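You operate a simulated robot arm through the tools that you are given. There is no shell and no other tool. Be economical: measure what you need, move in short steps, check, and stop when the job is done.

The job below is to be done with a simulated robot arm. You get a single attempt, and the scene is never put back.

TASK
Plug blue into blue and white into white, then run the column up.
Fine: switch the socket strip off first and on again after both plugs are home; run with the white handset till the green lamp shows. Where these are worked on the way, their far stop is far enough and under half their travel is too little: green switch of the socket strip.
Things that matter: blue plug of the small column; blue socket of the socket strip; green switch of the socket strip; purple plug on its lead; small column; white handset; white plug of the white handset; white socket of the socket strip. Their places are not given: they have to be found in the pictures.

Only the result counts: the job must be done as asked and must still hold three seconds after the hand-in. Knocking over, shifting, dropping, spilling or breaking anything else fails it.

THE ROBOT
A 7-joint arm with a two-finger parallel gripper, fixed in place. Base frame: the origin is at the foot of the arm, x ahead of it, y to its left, z up. Units: cm, rad, N and s.
With the tool pointing down near the work surface it reaches from about 44 to 90 cm from the base axis. Its first joint turns from -0.297 to 2.199 rad. Payload 1.57 kg.
The TCP is the grasp point between the finger pads, 3 cm short of the fingertips. In the tool frame z runs along the fingers and y along their closing line. The gripper opens to 8 cm. The fingers are 1.7 cm wide and 1.2 cm thick; the gripper's body (4 by 8.2 cm) begins 8 cm behind the TCP.
Orientation is told as [roll, pitch, yaw] about the base's x, y, z axes, in that order, counted from this pose: with the fingers straight down and closing along the base's y, the tool's x points along the base's -x, its y along +y and its z along -z.

THE INTERFACE
- The arm moves only by the tool apply_moves. Its argument "targets" is a list of rows, each a list of 3 entries, a list of its own where there are three numbers: the turn, a rotation vector about the base's x, y, z in rad, then the shift along the base's x, y, z in cm, then the gripper command, from -1 (shut) to 1 (fully open), values between in proportion. In form: [[[wx, wy, wz], [x, y, z], hand], ...]. A call has 1 to 12 rows; each row is the pose to reach, as a shift and turn from the pose commanded when the call began. Each row takes 0.2 s and may step no farther than 5 cm and 0.15 rad from the row before; otherwise, or with a gripper value out of range, the whole call is refused. A pose out of reach is approached as far as the arm can. The call stops where the force on the tool passes 60 N (or 10 N more than at its start, if that is more) or the arm is blocked; 0.2 s more then pass. The fingers move at their own pace (about 4.5 cm/s each) and stop on an object; they squeeze with about 28 N. The grip force told is the motor's: it shows also when the fingers shut on nothing. Time passes only in rows, and 0.2 s behind the last, so rows that repeat a pose let the fingers close. The reply holds the time, the measured pose of the TCP, the force on the tool along the base axes, the opening and the grip force, in the units named above and with some noise, with the torque about the TCP (base axes, N m) and any sound that the robot's microphone picked up, and new pictures: "views" is both (left out), scene, wrist or none.
- Cameras (640 x 400 px; columns grow to the right, rows downward): "scene" is fixed at [21.99, -65.09, 145.92]; the picture's right is [-0.91, -0.41, 0.00], its down [-0.40, 0.89, -0.23] and it looks along [0.09, -0.21, -0.97] (base axes); focal length 214 px, centre (320, 200). "wrist" rides on the gripper at [7.2, -0.7, -12.2] in the tool frame; the picture's right is [0.09, 1.00, 0.00], its down [-0.84, 0.08, -0.54] and it looks along [-0.54, 0.05, 0.84] (tool axes); focal length 238 px, centre (320, 200).
- slide_trunk(by): slides the trunk up (or, below 0, down) by that many cm; the arm rides with it, the base frame stays. It gives what a move gives, with no picture.
- point_at(camera, pixels): for up to 12 pixels [column, row] of the newest picture of that camera ("zoom" is the newest enlarged one), the place [x, y, z] in the base frame of the surface seen there, good to about 0.2 cm. It takes no simulated time.
- inspect(camera, box): a new picture of the part [left, top, right, bottom] of that camera's present view, enlarged. It takes no simulated time.
- sign_off(): hands the job in; it is judged then, once.

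Work in short steps. Measure before you move; look again where a grasp or a placing could have gone wrong, and mend it. You have 80 turns and 200 pictures in all, those below and enlarged ones among them. Open the gripper and draw the arm clear of the work before you hand the job in, unless the task says otherwise; then end with one line.

The tools are called after "Call:" by a JSON object that holds its "method" and its "body". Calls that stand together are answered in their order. apply_moves: Moves the arm, as the interface text tells. Its arguments: {"type":"object","properties":{"targets":{"type":"array","items":{"type":"array"}},"views":{"type":"string","enum":["both","scene","wrist","none"]}},"required":["targets"]} The other tools are called the same way: slide_trunk (by) slides the trunk up or down; point_at (camera, pixels) gives the place of the surface under pixels of a picture; inspect (camera, box) takes an enlarged picture of a part of a camera's view; sign_off () hands the job in.

At the start:

```text
time_s: 0.0
eef_pos: [70.88, -3.42, 118.94]
ee_rot: [0.0, 0.0, -0.001]
ft_force: [1.2, 0.8, 0.2]
torque: [-0.02, 0.03, 0.0]
width: 7.99
grasp_force: 0.1
trunk travel left (down, up): [-70.0, 9.0]
```

scene: 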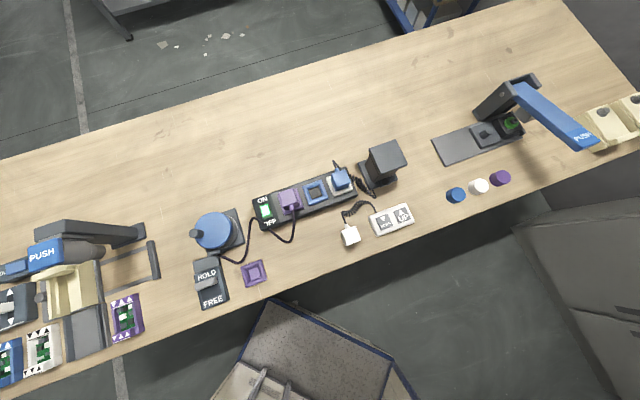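
wrist: 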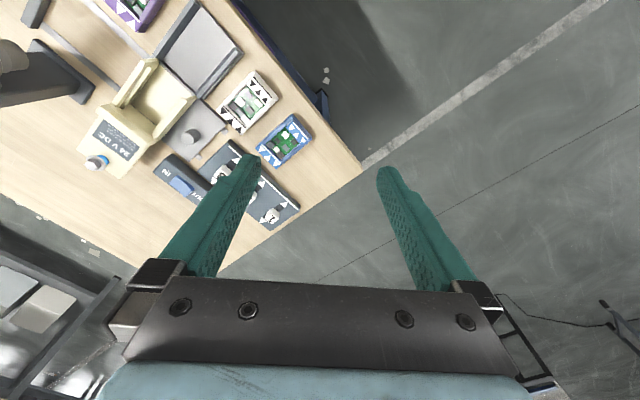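

The strip sits near pixel (305,200) with plugs around it. I enlarge that area first.

Call:
{"method": "inspect", "body": {"camera": "scene", "box": [230, 130, 430, 255]}}

Call:
{"method": "inspect", "body": {"camera": "scene", "box": [245, 155, 365, 230]}}

```text
3.20 times, centred on (330, 192) of scene
```

zoom: 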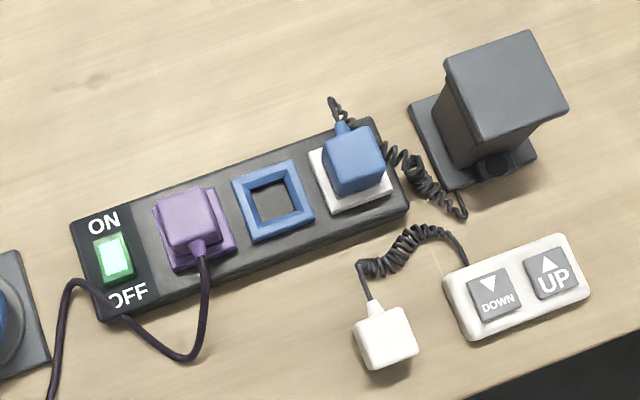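

```text
5.33 times, centred on (305, 192) of scene
```

zoom: 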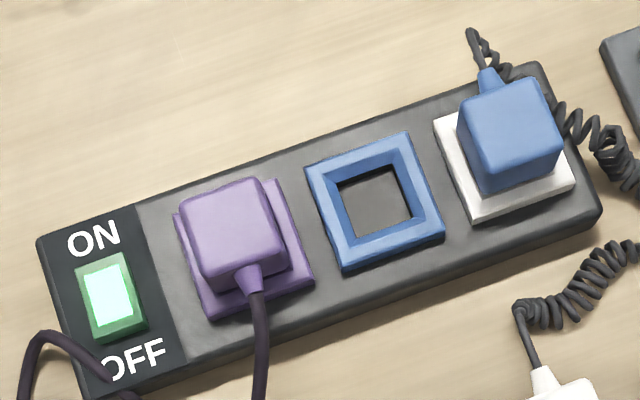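

The blue plug sits in the white socket and must move to the blue one, and the white plug then goes into the white socket. I measure the key points in the newest zoom.

Call:
{"method": "point_at", "body": {"camera": "zoom", "pixels": [[112, 300], [110, 262], [118, 335], [70, 330], [305, 165], [404, 135], [445, 235], [345, 270], [374, 203], [508, 130], [438, 122], [575, 185]]}}

Call:
{"method": "point_at", "body": {"camera": "scene", "pixels": [[350, 236], [344, 228], [384, 220], [403, 215], [372, 212], [413, 225], [395, 158], [375, 180], [333, 182], [346, 188], [290, 200], [380, 194]]}}

Call:
{"method": "inspect", "body": {"camera": "scene", "box": [325, 195, 421, 255]}}

```text
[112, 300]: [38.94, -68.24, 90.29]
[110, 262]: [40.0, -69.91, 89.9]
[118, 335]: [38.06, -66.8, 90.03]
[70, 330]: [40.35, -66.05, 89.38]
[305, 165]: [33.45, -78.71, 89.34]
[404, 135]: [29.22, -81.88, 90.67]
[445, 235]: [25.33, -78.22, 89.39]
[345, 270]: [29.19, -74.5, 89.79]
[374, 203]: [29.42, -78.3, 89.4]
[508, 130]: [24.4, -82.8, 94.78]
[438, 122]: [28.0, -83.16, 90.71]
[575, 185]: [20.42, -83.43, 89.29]
```

```text
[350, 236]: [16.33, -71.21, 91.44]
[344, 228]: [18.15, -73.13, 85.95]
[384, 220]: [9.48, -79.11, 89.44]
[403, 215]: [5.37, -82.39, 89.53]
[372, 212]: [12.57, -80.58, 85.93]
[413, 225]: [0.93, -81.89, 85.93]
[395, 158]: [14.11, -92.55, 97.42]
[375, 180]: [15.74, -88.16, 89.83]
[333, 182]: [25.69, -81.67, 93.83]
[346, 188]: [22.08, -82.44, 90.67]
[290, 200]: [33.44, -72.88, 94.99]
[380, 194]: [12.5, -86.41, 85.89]
```

```text
6.67 times, centred on (373, 225) of scene
```

zoom: 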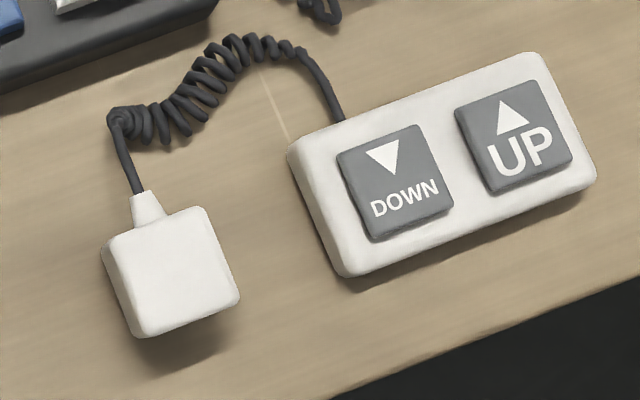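

The socket pitch is about 6.7 cm along (0.67, 0.74), and the plugs are about 4 cm wide with tops at z≈94.9. I travel high towards the switch and turn to yaw about -0.735.

Call:
{"method": "apply_moves", "body": {"targets": [[[0, 0, -0.06], [-2.1, -4.3, 0], 0.4], [[0, 0, -0.12], [-4.2, -8.6, 0], 0.4], [[0, 0, -0.18], [-6.3, -12.9, 0], 0.4], [[0, 0, -0.24], [-8.4, -17.2, 0], 0.4], [[0, 0, -0.3], [-10.5, -21.5, 0], 0.4], [[0, 0, -0.36], [-12.6, -25.8, 0], 0.4], [[0, 0, -0.42], [-14.7, -30.1, 0], 0.4], [[0, 0, -0.48], [-16.8, -34.4, 0], 0.4], [[0, 0, -0.54], [-18.9, -38.7, 0], 0.4], [[0, 0, -0.6], [-21, -43, 0], 0.4], [[0, 0, -0.66], [-23.1, -47.3, 0], 0.4], [[0, 0, -0.735], [-25.2, -51.6, 0], 0.4]]}}

```text
time_s: 2.6
eef_pos: [45.52, -54.97, 118.92]
ee_rot: [0.0, 0.001, -0.735]
ft_force: [-0.4, 0.0, -0.1]
torque: [-0.04, 0.02, 0.0]
width: 5.62
grasp_force: 0.0
trunk travel left (down, up): [-70.0, 9.0]
```

scene: 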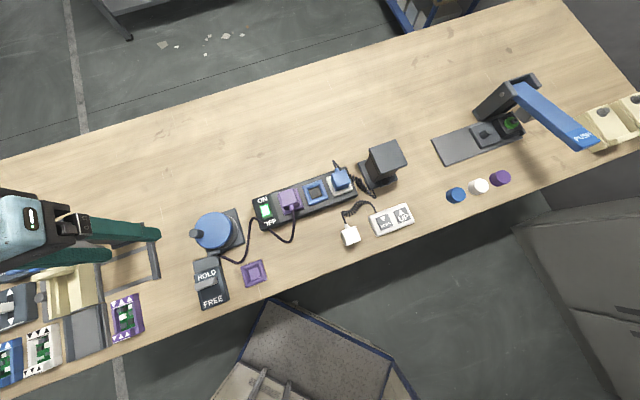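
wrist: 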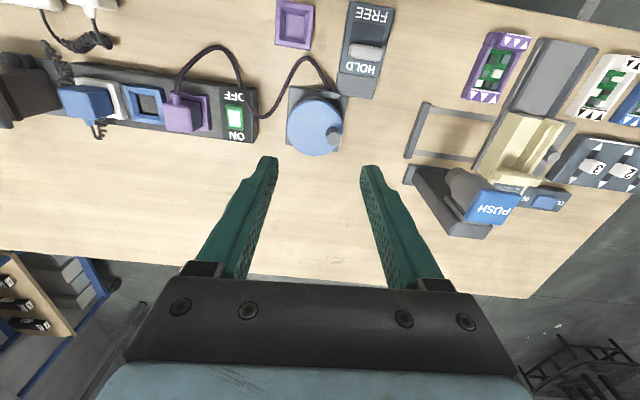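

The wrist view shows the switch at about (235,118). I enlarge it and measure it from here.

Call:
{"method": "inspect", "body": {"camera": "wrist", "box": [40, 60, 264, 200]}}

Call:
{"method": "point_at", "body": {"camera": "wrist", "pixels": [[235, 111], [235, 118], [235, 125], [145, 104], [90, 100], [233, 97], [237, 136], [184, 110]]}}

```text
2.86 times, centred on (152, 130) of wrist
```

zoom: 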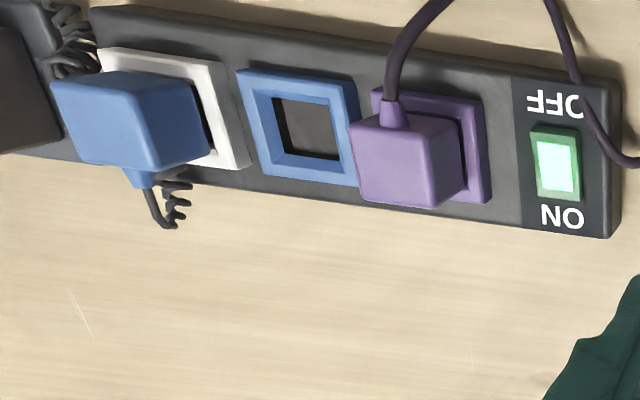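

```text
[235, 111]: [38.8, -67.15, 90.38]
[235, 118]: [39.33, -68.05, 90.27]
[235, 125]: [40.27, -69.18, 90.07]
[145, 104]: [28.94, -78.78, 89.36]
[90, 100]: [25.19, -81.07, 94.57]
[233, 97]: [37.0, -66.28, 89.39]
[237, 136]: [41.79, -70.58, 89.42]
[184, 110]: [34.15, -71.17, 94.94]
```

The rocker's OFF end is raised (z 90.4) and its ON end is down (90.07). I move above the OFF end with the fingers shut.

Call:
{"method": "point_at", "body": {"camera": "wrist", "pixels": [[315, 118], [333, 137], [258, 60], [300, 65]]}}

Call:
{"method": "apply_moves", "body": {"targets": [[[0, 0, 0], [-1.5, -2.5, -3.5], -1], [[0, 0, 0], [-3, -5, -7], -1], [[0, 0, 0], [-4.5, -7.5, -10.5], -1], [[0, 0, 0], [-6, -10, -14], -1], [[0, 0, 0], [-7.2, -12.1, -17], -1], [[0, 0, 0], [-7.2, -12.1, -19], -1]]}}

```text
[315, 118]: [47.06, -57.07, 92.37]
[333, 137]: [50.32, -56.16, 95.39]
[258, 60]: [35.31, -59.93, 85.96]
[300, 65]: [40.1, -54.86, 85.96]
```

```text
time_s: 4.0
eef_pos: [38.3, -67.23, 99.88]
ee_rot: [0.001, 0.001, -0.735]
ft_force: [0.3, -0.1, -0.1]
torque: [-0.01, 0.02, 0.01]
width: 0.0
grasp_force: 21.1
trunk travel left (down, up): [-70.0, 9.0]
```

scene: 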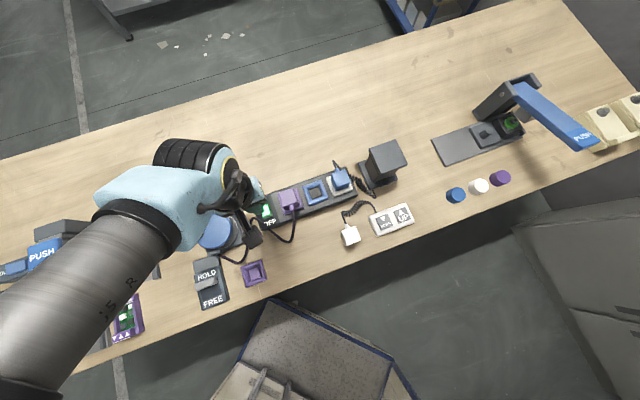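
wrist: 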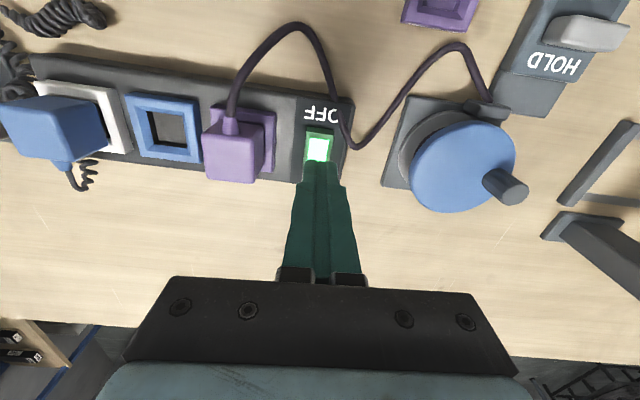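

The tip is above the switch, with the purple lead close by at (343,125). I measure the rocker and lead before pressing.

Call:
{"method": "inspect", "body": {"camera": "wrist", "box": [264, 80, 392, 200]}}

Call:
{"method": "point_at", "body": {"camera": "wrist", "pixels": [[308, 136], [332, 138], [319, 134], [318, 148], [336, 110], [341, 125], [346, 138], [351, 148]]}}

```text
3.33 times, centred on (328, 140) of wrist
```

zoom: 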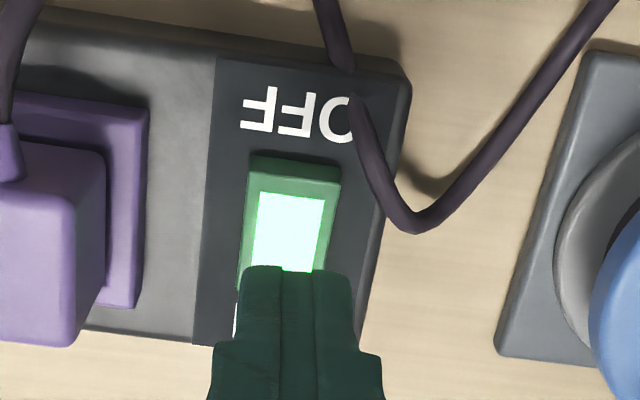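

```text
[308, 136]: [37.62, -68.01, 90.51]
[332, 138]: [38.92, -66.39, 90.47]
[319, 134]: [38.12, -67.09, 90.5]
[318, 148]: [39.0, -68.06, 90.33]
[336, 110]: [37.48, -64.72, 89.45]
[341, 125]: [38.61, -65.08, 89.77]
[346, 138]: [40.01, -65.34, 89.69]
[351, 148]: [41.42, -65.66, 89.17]
```

The OFF edge is near (38.2, -67.1), and the lead keeps about 0.6 cm clear. I descend and press in small steps.

Call:
{"method": "apply_moves", "body": {"targets": [[[0, 0, 0], [-0.1, -0.2, -3], -1], [[0, 0, 0], [-0.1, -0.2, -5.5], -1], [[0, 0, 0], [-0.1, -0.2, -6.2], -1], [[0, 0, 0], [-0.1, -0.2, -6.5], -1], [[0, 0, 0], [-0.1, -0.2, -6.7], -1], [[0, 0, 0], [-0.1, -0.2, -6.9], -1], [[0, 0, 0], [-0.1, -0.2, -7.1], -1]]}}

```text
time_s: 5.6
eef_pos: [38.36, -67.45, 93.15]
ee_rot: [-0.005, -0.008, -0.735]
ft_force: [-4.2, 5.5, 42.4]
torque: [-0.08, -0.12, 0.1]
width: 0.0
grasp_force: 21.1
trunk travel left (down, up): [-70.0, 9.0]
heard: click
```

scene: 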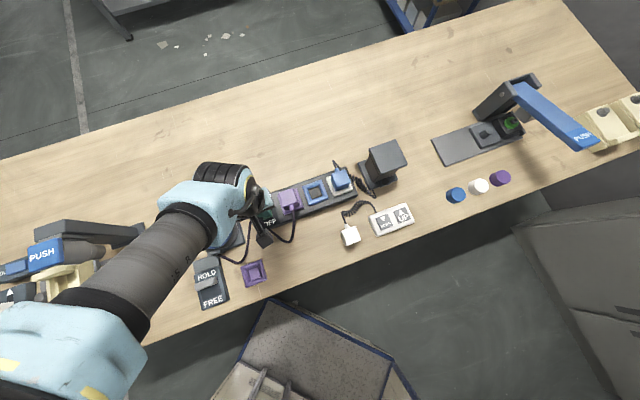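
wrist: 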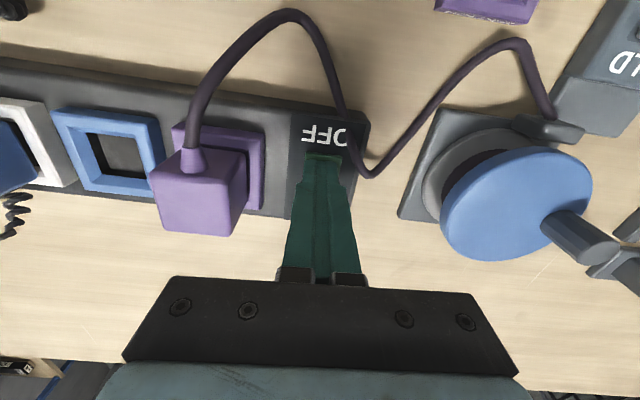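

A click was heard. I lift away and confirm that the switch light is out.

Call:
{"method": "apply_moves", "body": {"targets": [[[0, 0, 0], [0, 0, 3], -1], [[0, 0, 0], [-1, -1, 7.5], -1], [[0, 0, 0], [-3.5, -4, 8.5], 0.4], [[0, 0, 0], [-6.5, -7.5, 8.5], 0.4], [[0, 0, 0], [-9.5, -11, 8.5], 0.4], [[0, 0, 0], [-11, -12.5, 8.5], 0.4]]}}

Call:
{"method": "inspect", "body": {"camera": "wrist", "box": [240, 60, 560, 260]}}

```text
time_s: 7.0
eef_pos: [27.54, -80.0, 101.36]
ee_rot: [0.001, 0.0, -0.732]
ft_force: [-0.3, 0.8, -0.9]
torque: [-0.04, 0.03, -0.01]
width: 5.61
grasp_force: 0.0
trunk travel left (down, up): [-70.0, 9.0]
```

scene: 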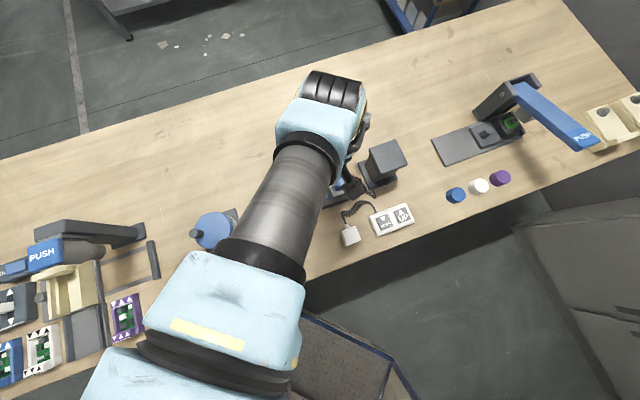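
wrist: 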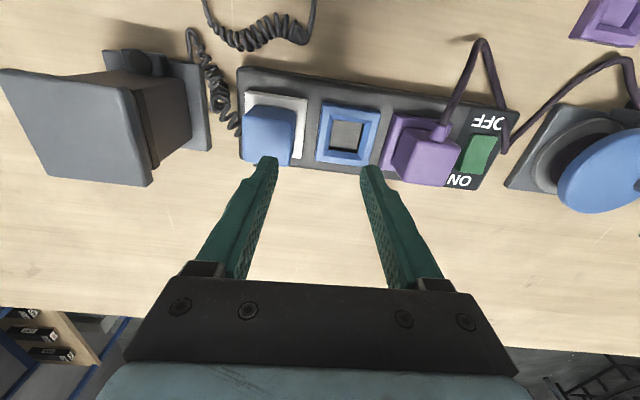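

```text
2.00 times, centred on (400, 160) of wrist
```

zoom: 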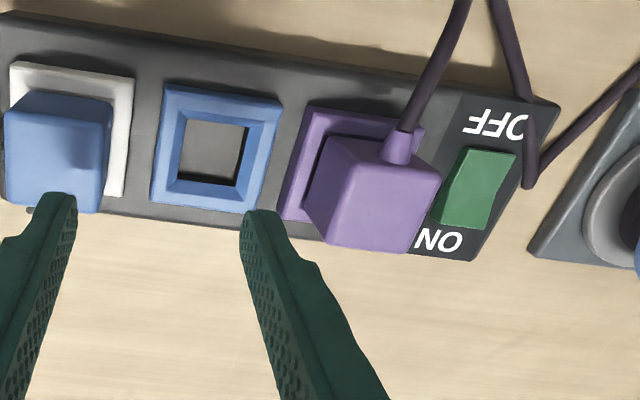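

The switch is off and dark. Now I measure the strip's direction, the blue plug's top and the sockets.

Call:
{"method": "inspect", "body": {"camera": "wrist", "box": [230, 60, 390, 180]}}

Call:
{"method": "point_at", "body": {"camera": "wrist", "pixels": [[246, 70], [500, 106], [247, 105], [291, 108], [246, 137], [288, 139], [327, 106], [378, 112], [319, 157], [370, 164], [333, 119], [358, 151]]}}

```text
3.33 times, centred on (310, 120) of wrist
```

zoom: 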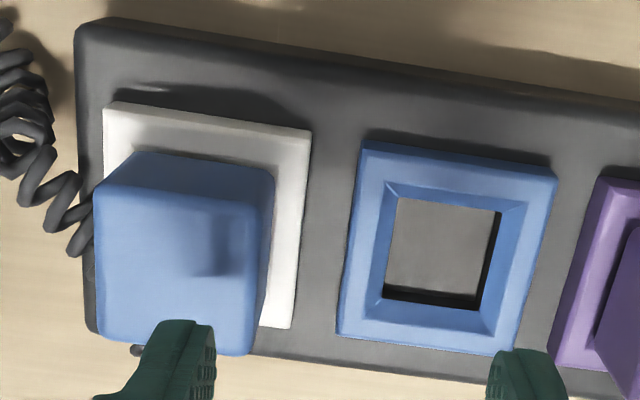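

```text
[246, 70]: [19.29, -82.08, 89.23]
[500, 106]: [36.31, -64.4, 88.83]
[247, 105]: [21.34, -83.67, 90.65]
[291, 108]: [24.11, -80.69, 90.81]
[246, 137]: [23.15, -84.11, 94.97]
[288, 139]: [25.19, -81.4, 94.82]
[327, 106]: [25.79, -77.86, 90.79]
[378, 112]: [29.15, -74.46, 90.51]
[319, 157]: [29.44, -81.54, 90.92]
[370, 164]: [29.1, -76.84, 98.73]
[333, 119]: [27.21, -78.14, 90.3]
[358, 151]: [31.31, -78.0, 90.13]
```

The strip angle is about 46°, so yaw should be about -0.77. I measure exact corners in the zoom.

Call:
{"method": "point_at", "body": {"camera": "zoom", "pixels": [[103, 200], [257, 215], [244, 345], [106, 332], [175, 270], [366, 150], [548, 178], [512, 345], [345, 328], [400, 205], [495, 215], [385, 295]]}}

```text
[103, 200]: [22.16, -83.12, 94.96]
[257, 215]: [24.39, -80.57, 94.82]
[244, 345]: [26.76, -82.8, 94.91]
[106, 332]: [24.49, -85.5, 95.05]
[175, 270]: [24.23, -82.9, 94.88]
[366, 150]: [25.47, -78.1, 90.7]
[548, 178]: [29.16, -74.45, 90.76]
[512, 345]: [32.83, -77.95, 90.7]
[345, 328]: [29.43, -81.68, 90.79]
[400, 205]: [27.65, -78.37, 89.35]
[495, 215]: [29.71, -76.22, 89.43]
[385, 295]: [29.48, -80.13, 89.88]
```

The blue plug's centre is (24.45, -83.0), the blue socket's is (29.22, -78.05), and the offset is (4.77, 4.95). I line up over the blue plug.

Call:
{"method": "apply_moves", "body": {"targets": [[[0, 0, -0.03], [-1.5, -1.55, 0], 0.4], [[0, 0, -0.03], [-2.95, -3.1, 0], 0.4], [[0, 0, -0.03], [-2.95, -3.1, -2], 0.4]]}}

Call:
{"method": "inspect", "body": {"camera": "wrist", "box": [220, 60, 420, 210]}}

```text
time_s: 7.8
eef_pos: [24.32, -83.12, 99.18]
ee_rot: [0.002, -0.001, -0.764]
ft_force: [-1.2, -0.3, 0.5]
torque: [0.02, 0.02, 0.0]
width: 5.59
grasp_force: 0.0
trunk travel left (down, up): [-70.0, 9.0]
```

scene: 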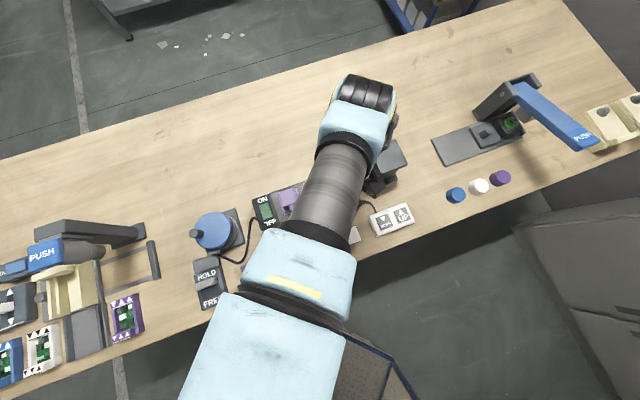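
wrist: 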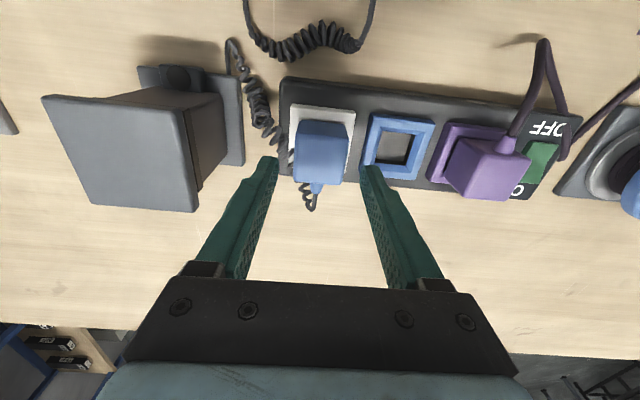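

```text
2.67 times, centred on (320, 135) of wrist
```

zoom: 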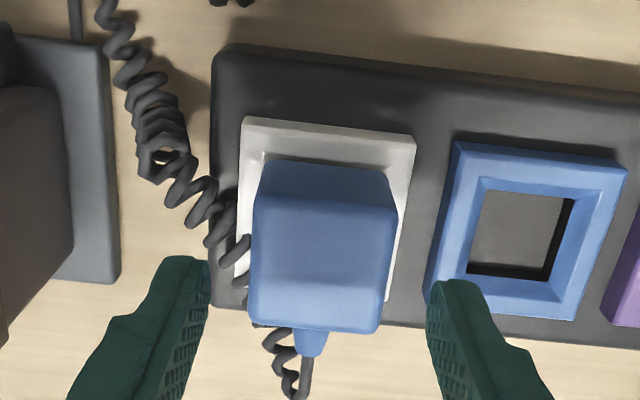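

The coil runs along the plug's column side near zoom (235,240), so I measure its height and position before lowering a finger there.

Call:
{"method": "point_at", "body": {"camera": "zoom", "pixels": [[205, 195], [222, 230], [237, 252], [240, 280], [280, 350], [183, 265], [455, 290], [325, 265], [245, 130], [180, 180]]}}

```text
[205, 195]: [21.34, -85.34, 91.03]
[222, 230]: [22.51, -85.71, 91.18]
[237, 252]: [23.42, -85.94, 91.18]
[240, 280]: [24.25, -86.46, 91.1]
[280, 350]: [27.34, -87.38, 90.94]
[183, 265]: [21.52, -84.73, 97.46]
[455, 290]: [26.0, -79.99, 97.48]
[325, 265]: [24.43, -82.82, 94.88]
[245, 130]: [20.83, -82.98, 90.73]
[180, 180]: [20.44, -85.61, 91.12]
```

The coil's top is at z 91.1, so I keep the fingertips at about 92 (TCP 95.0) and close on the plug.

Call:
{"method": "apply_moves", "body": {"targets": [[[0, 0, 0], [0, 0, -2.2], 0.4], [[0, 0, 0], [0, 0, -4.2], 0.4], [[0, 0, 0], [0, 0, -4.2], -0.3], [[0, 0, 0], [0, 0, -4.2], -1], [[0, 0, 0], [0, 0, -4.2], -1], [[0, 0, 0], [0, 0, -4.2], -1]], "views": "wrist"}}

```text
time_s: 9.2
eef_pos: [24.45, -83.03, 95.14]
ee_rot: [-0.002, 0.0, -0.765]
ft_force: [0.5, -0.3, -0.6]
torque: [0.01, 0.01, -0.01]
width: 3.89
grasp_force: 28.0
trunk travel left (down, up): [-70.0, 9.0]
```

wrist: 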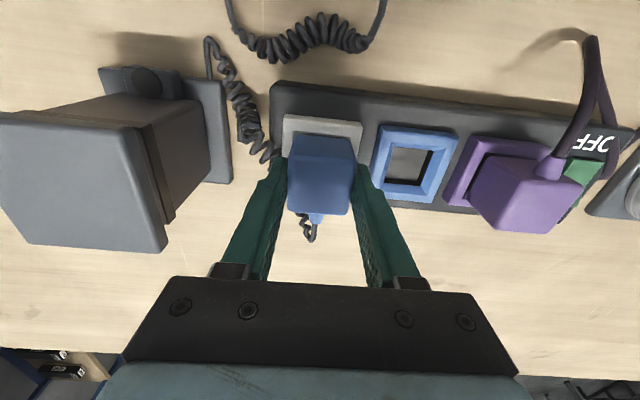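

The plug is gripped at width 3.89. I pull it straight up in small steps.

Call:
{"method": "apply_moves", "body": {"targets": [[[0, 0, 0], [0, 0, 0.3], -1], [[0, 0, 0], [0, 0, 0.7], -1], [[0, 0, 0], [0, 0, 1.2], -1], [[0, 0, 0], [0, 0, 2], -1], [[0, 0, 0], [0, 0, 3], -1], [[0, 0, 0], [0, 0, 4], -1]], "views": "wrist"}}

```text
time_s: 10.6
eef_pos: [24.57, -83.05, 99.19]
ee_rot: [0.0, 0.001, -0.765]
ft_force: [-0.6, 0.0, -0.3]
torque: [-0.01, 0.04, 0.01]
width: 3.9
grasp_force: 27.7
trunk travel left (down, up): [-70.0, 9.0]
```

wrist: 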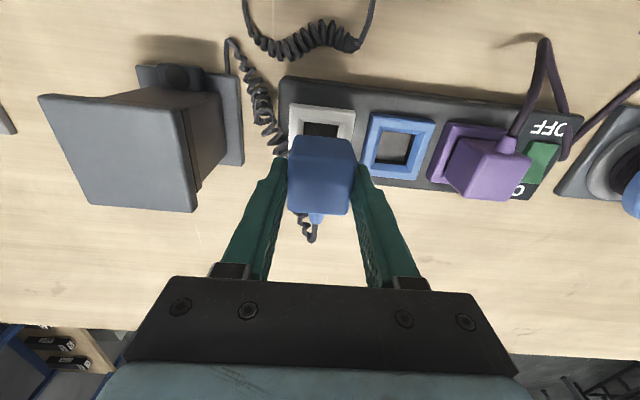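

The plug is out, with its bottom at about z 93.4. I shift along the strip by one pitch and look before inserting.

Call:
{"method": "apply_moves", "body": {"targets": [[[0, 0, 0], [2.36, 2.47, 0], -1], [[0, 0, 0], [4.72, 4.93, 0], -1], [[0, 0, 0], [4.72, 4.93, -1.0], -1]], "views": "wrist"}}

Call:
{"method": "inspect", "body": {"camera": "wrist", "box": [220, 60, 420, 210]}}

```text
time_s: 11.4
eef_pos: [29.28, -78.03, 98.11]
ee_rot: [-0.001, 0.0, -0.764]
ft_force: [-0.7, 0.2, -0.2]
torque: [0.0, -0.04, -0.01]
width: 3.92
grasp_force: 28.0
trunk travel left (down, up): [-70.0, 9.0]
```

wrist: 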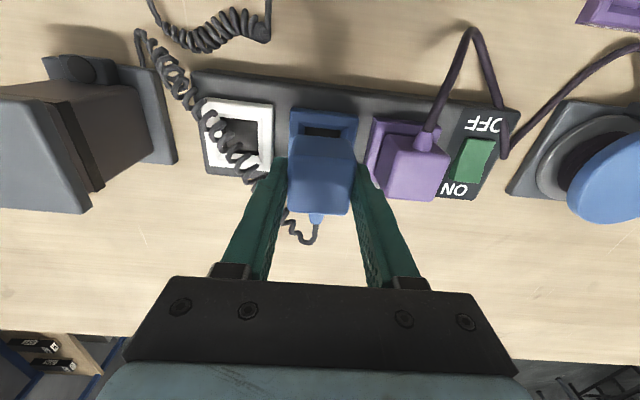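

```text
2.67 times, centred on (320, 135) of wrist
```

zoom: 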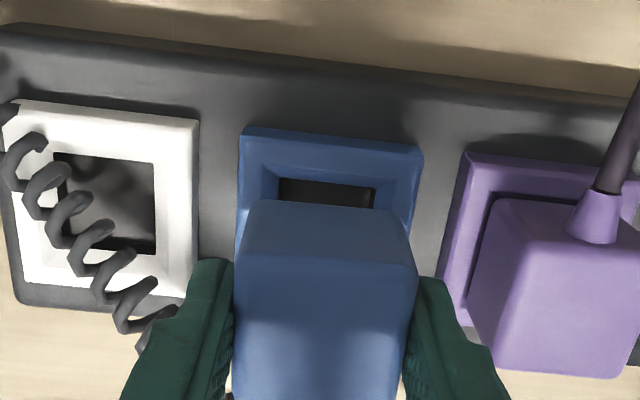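

The plug sits centred over the blue socket, and the coil now hangs across the white socket, which I'll deal with later. I lower gently.

Call:
{"method": "apply_moves", "body": {"targets": [[[0, 0, 0], [0, 0, -0.8], -1], [[0, 0, 0], [0, 0, -1.4], -1], [[0, 0, 0], [0, 0, -1.8], -1], [[0, 0, 0], [0, 0, -2.2], -1], [[0, 0, 0], [0, 0, -2.6], -1], [[0, 0, 0], [0, 0, -3.0], -1]], "views": "wrist"}}

Call:
{"method": "inspect", "body": {"camera": "wrist", "box": [220, 60, 420, 210]}}

```text
time_s: 12.8
eef_pos: [29.25, -78.24, 95.05]
ee_rot: [0.001, -0.001, -0.764]
ft_force: [4.2, -2.5, -0.7]
torque: [-0.14, -0.18, -0.06]
width: 3.92
grasp_force: 28.8
trunk travel left (down, up): [-70.0, 9.0]
```

wrist: 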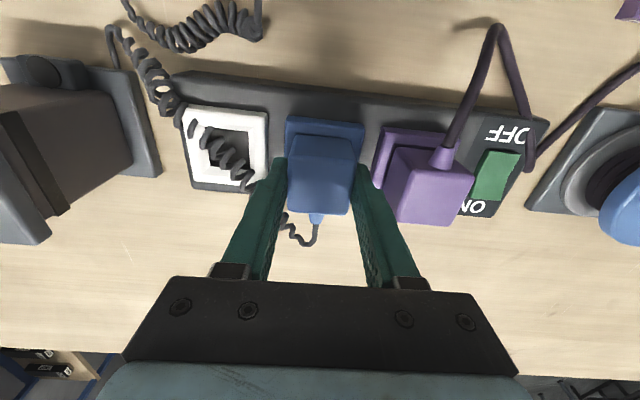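

```text
2.67 times, centred on (320, 135) of wrist
```

zoom: 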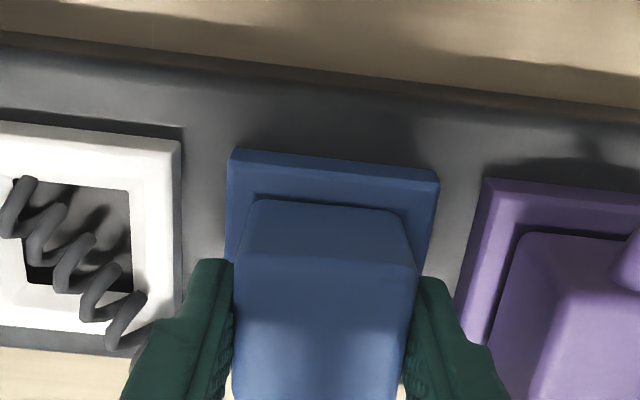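

The plug seems to be at its original seated height. I press slightly further to be sure before releasing.

Call:
{"method": "apply_moves", "body": {"targets": [[[0, 0, 0], [0, 0, -0.15], -1], [[0, 0, 0], [0, 0, -0.3], -1], [[0, 0, 0], [0, 0, -0.45], -1]], "views": "none"}}

```text
time_s: 13.6
eef_pos: [29.26, -78.03, 94.77]
ee_rot: [-0.002, -0.003, -0.765]
ft_force: [6.2, 1.3, 22.4]
torque: [0.11, -0.27, -0.07]
width: 3.97
grasp_force: 28.2
trunk travel left (down, up): [-70.0, 9.0]
```

It's bottomed with 22 N upwards. I relieve the press, open, rise clear and look.

Call:
{"method": "apply_moves", "body": {"targets": [[[0, 0, 0], [0, 0, 0.2], -1], [[0, 0, 0], [0, 0, 0.3], 0.3], [[0, 0, 0], [0, 0, 0.3], 0.3], [[0, 0, 0], [0, 0, 0.3], 0.3], [[0, 0, 0], [0, 0, 3], 0.3], [[0, 0, 0], [0, 0, 7], 0.3], [[0, 0, 0], [0, 0, 11], 0.3]]}}

Call:
{"method": "inspect", "body": {"camera": "wrist", "box": [160, 0, 480, 200]}}

```text
time_s: 15.2
eef_pos: [29.05, -78.23, 105.54]
ee_rot: [-0.001, 0.002, -0.764]
ft_force: [-0.5, -0.4, 0.0]
torque: [0.0, 0.02, 0.0]
width: 5.18
grasp_force: 0.1
trunk travel left (down, up): [-70.0, 9.0]
```

scene: 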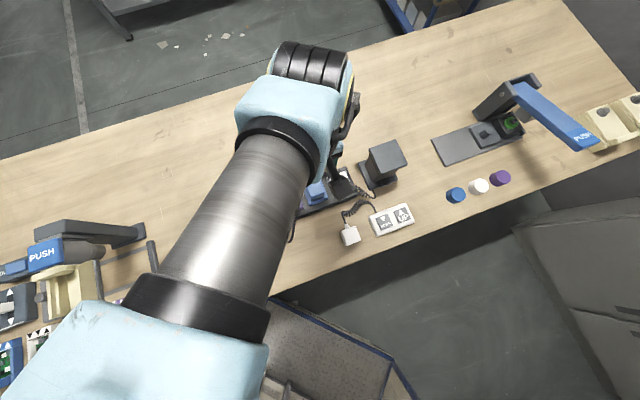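
wrist: 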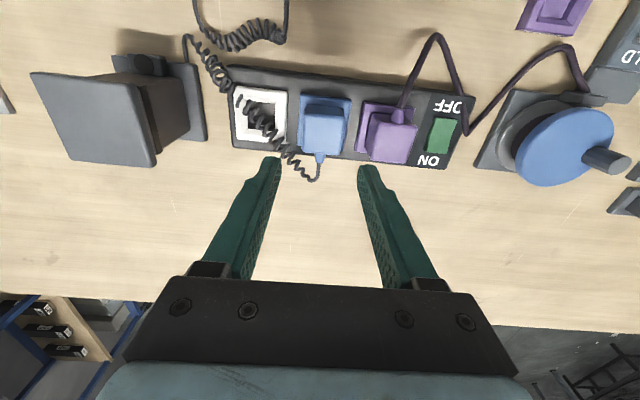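

```text
2.00 times, centred on (320, 100) of wrist
```

zoom: 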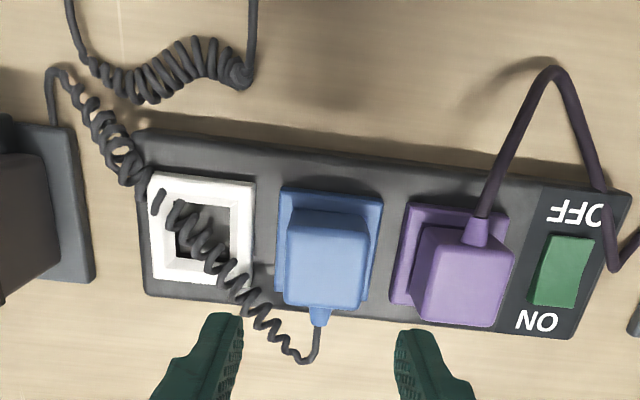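

Blue is seated. I verify its height and the coil's, then measure the white socket.

Call:
{"method": "point_at", "body": {"camera": "zoom", "pixels": [[328, 260], [210, 245], [265, 310], [155, 205], [158, 180], [250, 190], [242, 280], [155, 272], [185, 215], [130, 170], [465, 275]]}}

Call:
{"method": "apply_moves", "body": {"targets": [[[0, 0, 0], [-3.5, 1, 0], 0.4], [[0, 0, 0], [-7, 2, 0], 0.4], [[0, 0, 0], [-9.5, 3, 0], 0.4], [[0, 0, 0], [-11, 4, 0], 0.4]]}}

```text
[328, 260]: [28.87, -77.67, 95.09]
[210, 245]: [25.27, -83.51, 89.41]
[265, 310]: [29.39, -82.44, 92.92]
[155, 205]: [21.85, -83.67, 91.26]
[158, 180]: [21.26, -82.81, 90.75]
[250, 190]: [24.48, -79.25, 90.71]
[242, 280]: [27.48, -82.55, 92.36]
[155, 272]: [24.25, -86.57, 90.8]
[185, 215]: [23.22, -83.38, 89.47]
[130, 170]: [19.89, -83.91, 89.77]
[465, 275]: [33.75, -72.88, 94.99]
```

```text
time_s: 16.2
eef_pos: [18.13, -74.15, 105.39]
ee_rot: [0.0, 0.001, -0.763]
ft_force: [0.6, 0.4, -1.6]
torque: [-0.01, 0.07, 0.01]
width: 5.6
grasp_force: 0.0
trunk travel left (down, up): [-70.0, 9.0]
```

scene: 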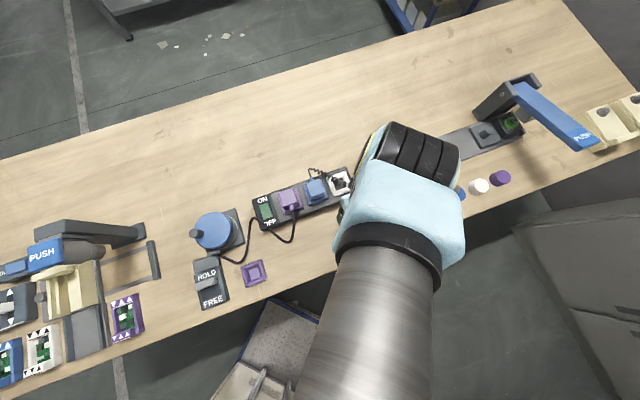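
wrist: 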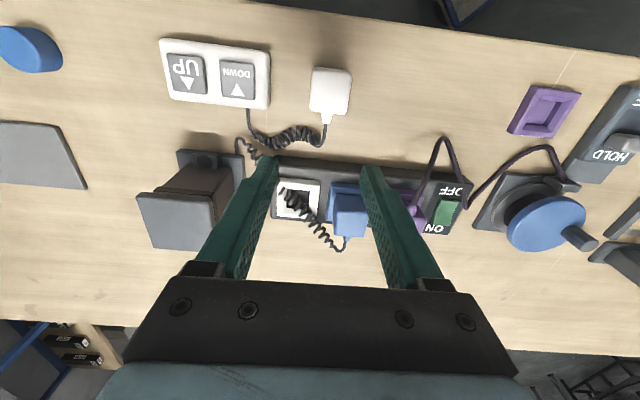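

The white plug is at (330,92) with its lead on the strip side. I enlarge and measure it.

Call:
{"method": "inspect", "body": {"camera": "wrist", "box": [150, 20, 390, 170]}}

Call:
{"method": "point_at", "body": {"camera": "zoom", "pixels": [[430, 133], [537, 143], [527, 250], [427, 240], [480, 190], [440, 125], [240, 150], [95, 135], [100, 110], [275, 235], [435, 310], [30, 50]]}}

```text
2.67 times, centred on (270, 95) of wrist
```

zoom: 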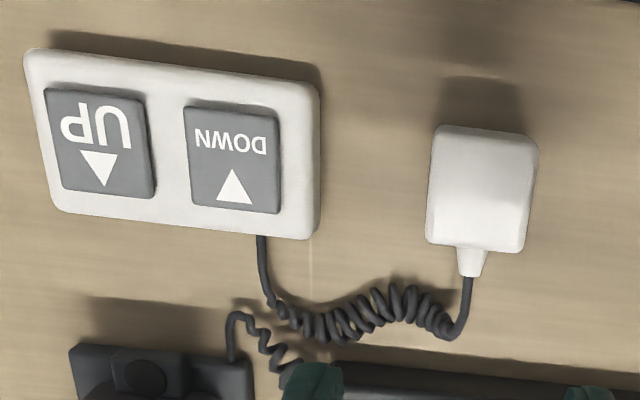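

```text
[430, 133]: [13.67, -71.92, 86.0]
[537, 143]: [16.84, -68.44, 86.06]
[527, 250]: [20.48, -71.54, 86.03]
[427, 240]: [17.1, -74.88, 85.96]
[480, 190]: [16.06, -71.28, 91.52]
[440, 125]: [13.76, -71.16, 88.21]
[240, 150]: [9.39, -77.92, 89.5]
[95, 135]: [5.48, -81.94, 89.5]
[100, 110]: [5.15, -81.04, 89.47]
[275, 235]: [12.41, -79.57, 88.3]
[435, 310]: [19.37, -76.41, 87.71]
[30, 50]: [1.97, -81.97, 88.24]
```

I pick inset corners of the white plug's top face.

Call:
{"method": "point_at", "body": {"camera": "zoom", "pixels": [[445, 160], [515, 165], [510, 238], [438, 232], [432, 200], [524, 200], [535, 180], [480, 140], [480, 132], [478, 244]]}}

```text
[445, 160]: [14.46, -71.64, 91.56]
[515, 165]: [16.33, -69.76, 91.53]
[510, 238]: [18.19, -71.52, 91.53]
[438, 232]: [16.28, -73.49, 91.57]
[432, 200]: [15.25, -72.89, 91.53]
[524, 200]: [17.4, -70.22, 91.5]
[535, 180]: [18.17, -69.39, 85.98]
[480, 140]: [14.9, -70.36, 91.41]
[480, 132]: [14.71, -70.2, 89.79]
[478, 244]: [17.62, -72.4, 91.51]
```

The white plug's centre is about (16.2, -71.4), its top is at 91.5, and it is aligned with the strip. I descend over it and grip it as I did the blue one.

Call:
{"method": "apply_moves", "body": {"targets": [[[0, 0, 0], [-1.95, 2.7, -3], 0.5], [[0, 0, 0], [-1.95, 2.7, -7], 0.5], [[0, 0, 0], [-1.95, 2.7, -9], 0.5]], "views": "wrist"}}

Call:
{"method": "inspect", "body": {"camera": "wrist", "box": [220, 60, 420, 210]}}

```text
time_s: 17.0
eef_pos: [16.35, -71.45, 96.52]
ee_rot: [0.001, -0.001, -0.764]
ft_force: [0.0, 0.8, -0.2]
torque: [0.01, -0.01, 0.02]
width: 6.01
grasp_force: 0.0
trunk travel left (down, up): [-70.0, 9.0]
```

wrist: 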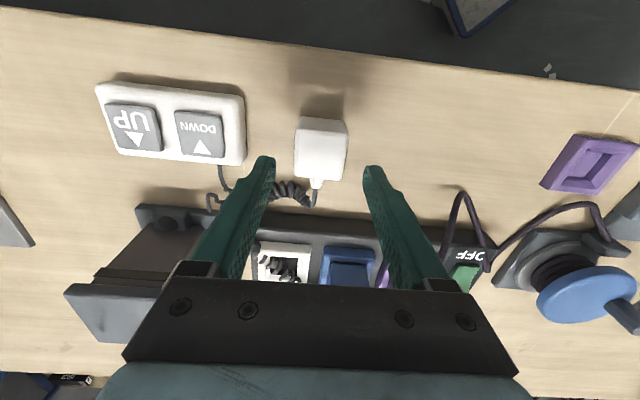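

```text
2.67 times, centred on (320, 135) of wrist
```

zoom: 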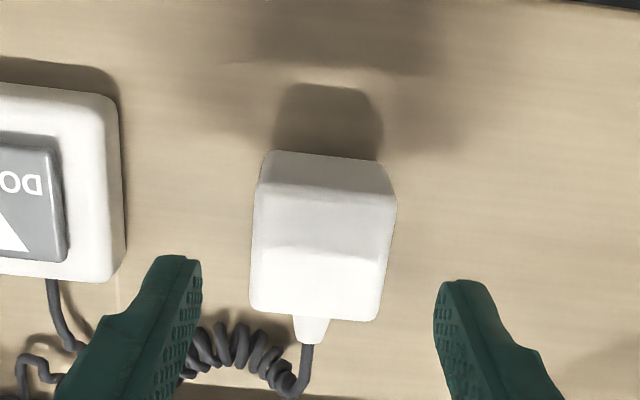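

It's centred between the fingers. I descend the remaining 4.8 cm, close, and lift gently.

Call:
{"method": "apply_moves", "body": {"targets": [[[0, 0, 0], [0, 0, -3], 0.5], [[0, 0, 0], [0, 0, -4.8], 0.5], [[0, 0, 0], [0, 0, -4.8], -0.3], [[0, 0, 0], [0, 0, -4.8], -1], [[0, 0, 0], [0, 0, -4.8], -1], [[0, 0, 0], [0, 0, -4.8], -1], [[0, 0, 0], [0, 0, -4], -1], [[0, 0, 0], [0, 0, -1], -1], [[0, 0, 0], [0, 0, 3], -1]], "views": "wrist"}}

```text
time_s: 19.0
eef_pos: [16.25, -71.29, 99.48]
ee_rot: [0.0, 0.002, -0.764]
ft_force: [-0.2, 0.9, -1.9]
torque: [0.02, 0.01, 0.0]
width: 3.92
grasp_force: 27.6
trunk travel left (down, up): [-70.0, 9.0]
```

wrist: 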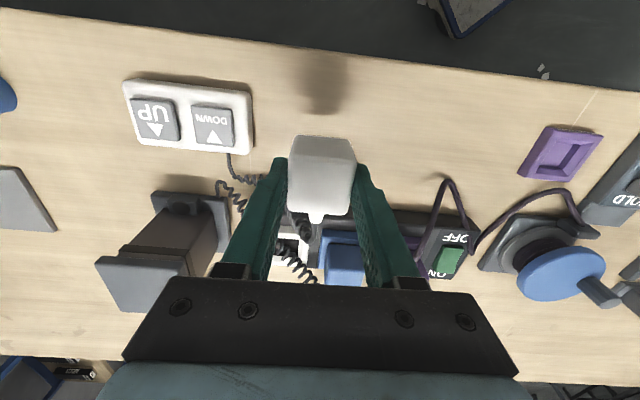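

White is held, with its bottom at about z 93.7. I carry it over the white socket, staying high.

Call:
{"method": "apply_moves", "body": {"targets": [[[0, 0, 0], [2.1, -2.9, 1], -1], [[0, 0, 0], [4.1, -5.8, 1], -1], [[0, 0, 0], [6.2, -8.7, 1], -1], [[0, 0, 0], [8.2, -11.6, 1], -1], [[0, 0, 0], [8.2, -11.6, -0.5], -1]]}}

Call:
{"method": "inspect", "body": {"camera": "wrist", "box": [220, 60, 420, 210]}}

```text
time_s: 20.2
eef_pos: [24.43, -83.04, 99.14]
ee_rot: [0.0, -0.001, -0.763]
ft_force: [0.8, 0.6, -0.7]
torque: [0.01, 0.0, -0.01]
width: 3.89
grasp_force: 28.1
trunk travel left (down, up): [-70.0, 9.0]
```

scene: 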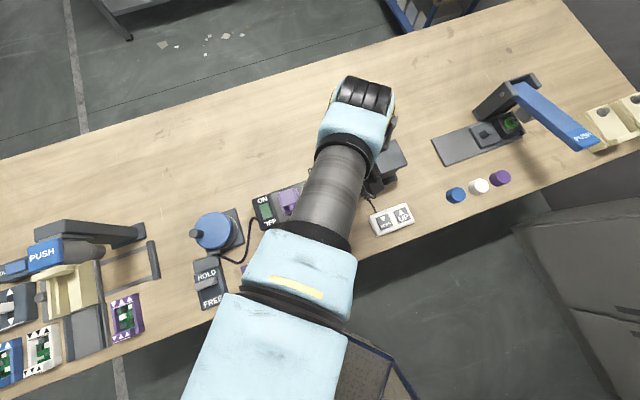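
wrist: 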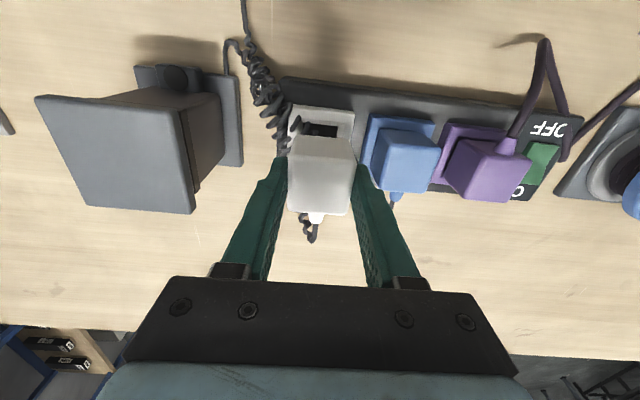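

```text
2.67 times, centred on (320, 135) of wrist
```

zoom: 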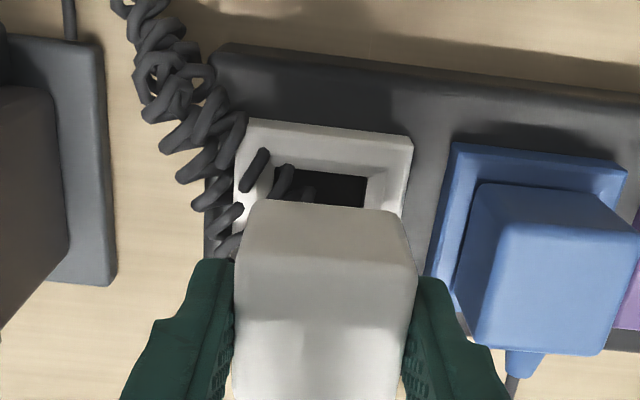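

It's centred over the white socket. I insert gradually.

Call:
{"method": "apply_moves", "body": {"targets": [[[0, 0, 0], [0, 0, -1], -1], [[0, 0, 0], [0, 0, -2], -1], [[0, 0, 0], [0, 0, -2.5], -1], [[0, 0, 0], [0, 0, -3], -1], [[0, 0, 0], [0, 0, -3.4], -1], [[0, 0, 0], [0, 0, -3.8], -1], [[0, 0, 0], [0, 0, -4.1], -1], [[0, 0, 0], [0, 0, -4.3], -1]], "views": "wrist"}}

Call:
{"method": "inspect", "body": {"camera": "wrist", "box": [220, 60, 420, 210]}}

```text
time_s: 22.0
eef_pos: [24.4, -83.08, 95.14]
ee_rot: [0.001, -0.002, -0.763]
ft_force: [0.0, 3.3, 17.6]
torque: [0.23, 0.04, -0.01]
width: 3.9
grasp_force: 28.1
trunk travel left (down, up): [-70.0, 9.0]
```

wrist: 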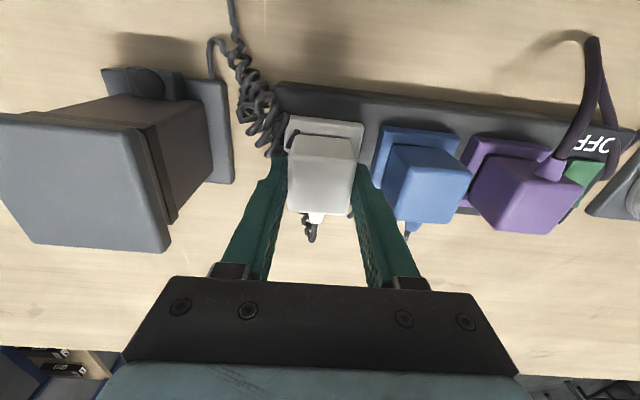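

```text
2.67 times, centred on (320, 135) of wrist
```

zoom: 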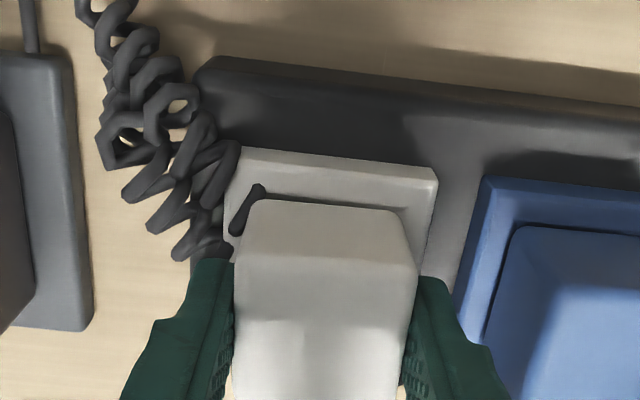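

It bottomed at TCP 95.1 with 17 N, the expected seated height. I ease off, release and rise.

Call:
{"method": "apply_moves", "body": {"targets": [[[0, 0, 0], [0, 0, 0.2], -1], [[0, 0, 0], [0, 0, 0.25], 0.3], [[0, 0, 0], [0, 0, 0.25], 0.3], [[0, 0, 0], [0, 0, 0.25], 0.3], [[0, 0, 0], [0, 0, 3], 0.3], [[0, 0, 0], [0, 0, 7], 0.3], [[0, 0, 0], [0, 0, 10.5], 0.3]], "views": "wrist"}}

Call:
{"method": "inspect", "body": {"camera": "wrist", "box": [200, 30, 520, 230]}}

```text
time_s: 23.6
eef_pos: [24.17, -83.12, 105.5]
ee_rot: [0.0, 0.002, -0.762]
ft_force: [0.0, 0.0, 0.0]
torque: [0.02, 0.0, -0.01]
width: 5.21
grasp_force: 0.0
trunk travel left (down, up): [-70.0, 9.0]
```

wrist: 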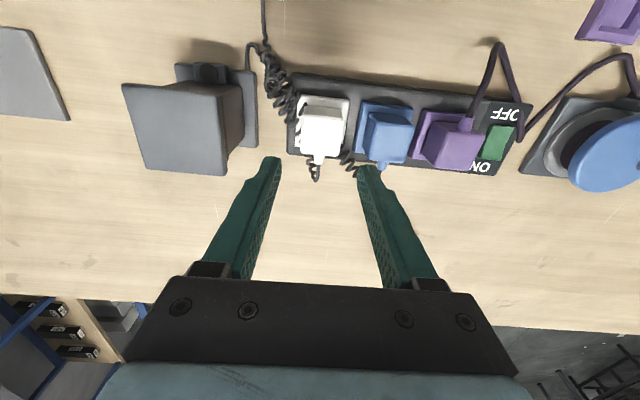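

```text
2.00 times, centred on (360, 130) of wrist
```

zoom: 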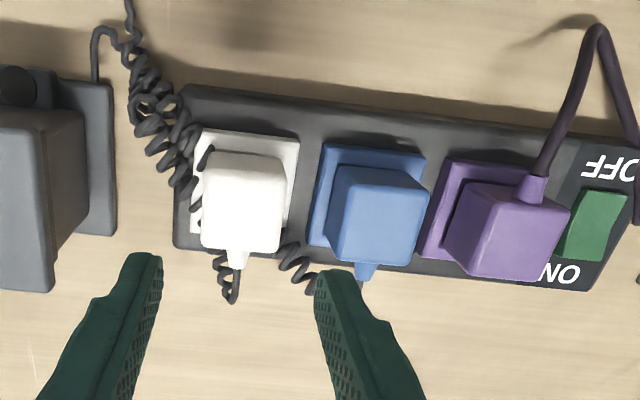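

Both plugs look seated. I verify the tops and move, fingers shut, to above the ON end of the rocker near (40.2, -69.0).

Call:
{"method": "point_at", "body": {"camera": "zoom", "pixels": [[240, 215], [375, 225], [505, 235], [607, 200], [590, 245], [597, 222]]}}

Call:
{"method": "apply_moves", "body": {"targets": [[[0, 0, 0], [3.2, 2.8, 0], -1], [[0, 0, 0], [6.4, 5.6, 0], -1], [[0, 0, 0], [9.6, 8.4, 0], -1], [[0, 0, 0], [12.8, 11.2, 0], -1], [[0, 0, 0], [15.85, 14.05, 0], -1], [[0, 0, 0], [15.85, 14.05, -5], -1]]}}

Call:
{"method": "inspect", "body": {"camera": "wrist", "box": [240, 80, 400, 200]}}

```text
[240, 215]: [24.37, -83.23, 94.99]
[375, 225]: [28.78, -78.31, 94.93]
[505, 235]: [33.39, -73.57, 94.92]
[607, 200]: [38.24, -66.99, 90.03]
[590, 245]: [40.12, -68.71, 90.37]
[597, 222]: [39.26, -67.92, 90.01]
```

```text
time_s: 25.0
eef_pos: [40.24, -68.82, 100.24]
ee_rot: [0.0, 0.0, -0.763]
ft_force: [-0.6, -0.2, 0.1]
torque: [-0.04, 0.01, 0.02]
width: 0.0
grasp_force: 21.6
trunk travel left (down, up): [-70.0, 9.0]
```

scene: 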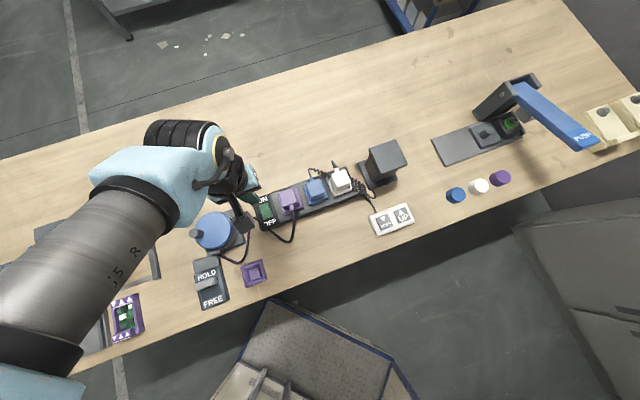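
wrist: 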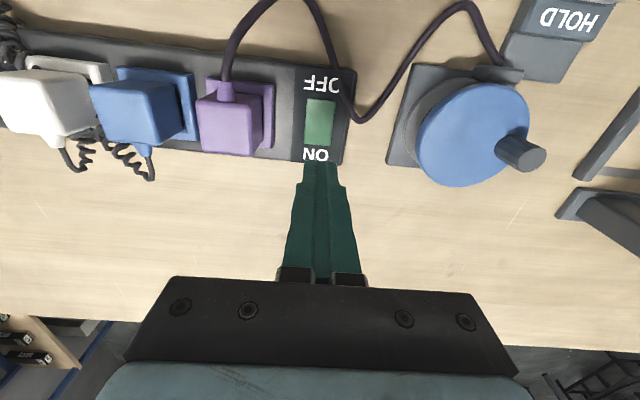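

```text
3.33 times, centred on (320, 140) of wrist
```

zoom: 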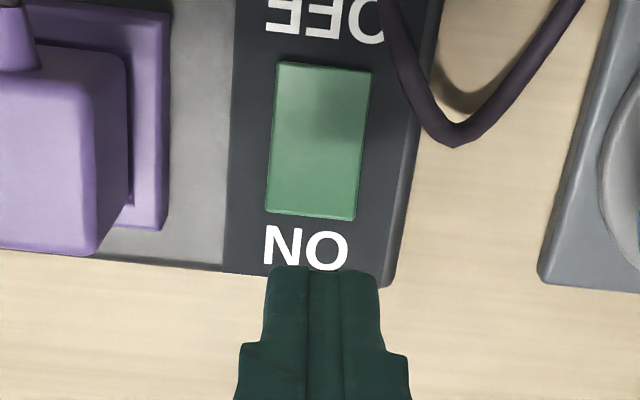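

I check where the rocker's ON edge and centre lie against the tip.

Call:
{"method": "point_at", "body": {"camera": "zoom", "pixels": [[315, 208], [318, 140], [322, 70], [275, 210], [355, 215], [312, 268], [450, 140]]}}

```text
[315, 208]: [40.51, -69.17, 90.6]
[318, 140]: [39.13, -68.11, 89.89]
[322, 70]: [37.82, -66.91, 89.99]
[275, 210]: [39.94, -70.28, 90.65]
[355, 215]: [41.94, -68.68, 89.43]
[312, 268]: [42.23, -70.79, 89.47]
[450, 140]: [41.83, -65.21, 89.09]
```

The ON edge at (40.5, -69.2, 90.6) lies under the tip. I press it.

Call:
{"method": "apply_moves", "body": {"targets": [[[0, 0, 0], [0.05, -0.1, -3], -1], [[0, 0, 0], [0.05, -0.1, -5.8], -1], [[0, 0, 0], [0.05, -0.1, -6.5], -1], [[0, 0, 0], [0.05, -0.1, -6.8], -1], [[0, 0, 0], [0.05, -0.1, -7.0], -1], [[0, 0, 0], [0.05, -0.1, -7.2], -1], [[0, 0, 0], [0.05, -0.1, -7.4], -1]], "views": "none"}}

```text
time_s: 26.6
eef_pos: [40.29, -69.05, 93.36]
ee_rot: [0.0, -0.002, -0.765]
ft_force: [-3.3, 2.7, 24.3]
torque: [0.22, 0.23, 0.15]
width: 0.0
grasp_force: 21.7
trunk travel left (down, up): [-70.0, 9.0]
heard: click
```

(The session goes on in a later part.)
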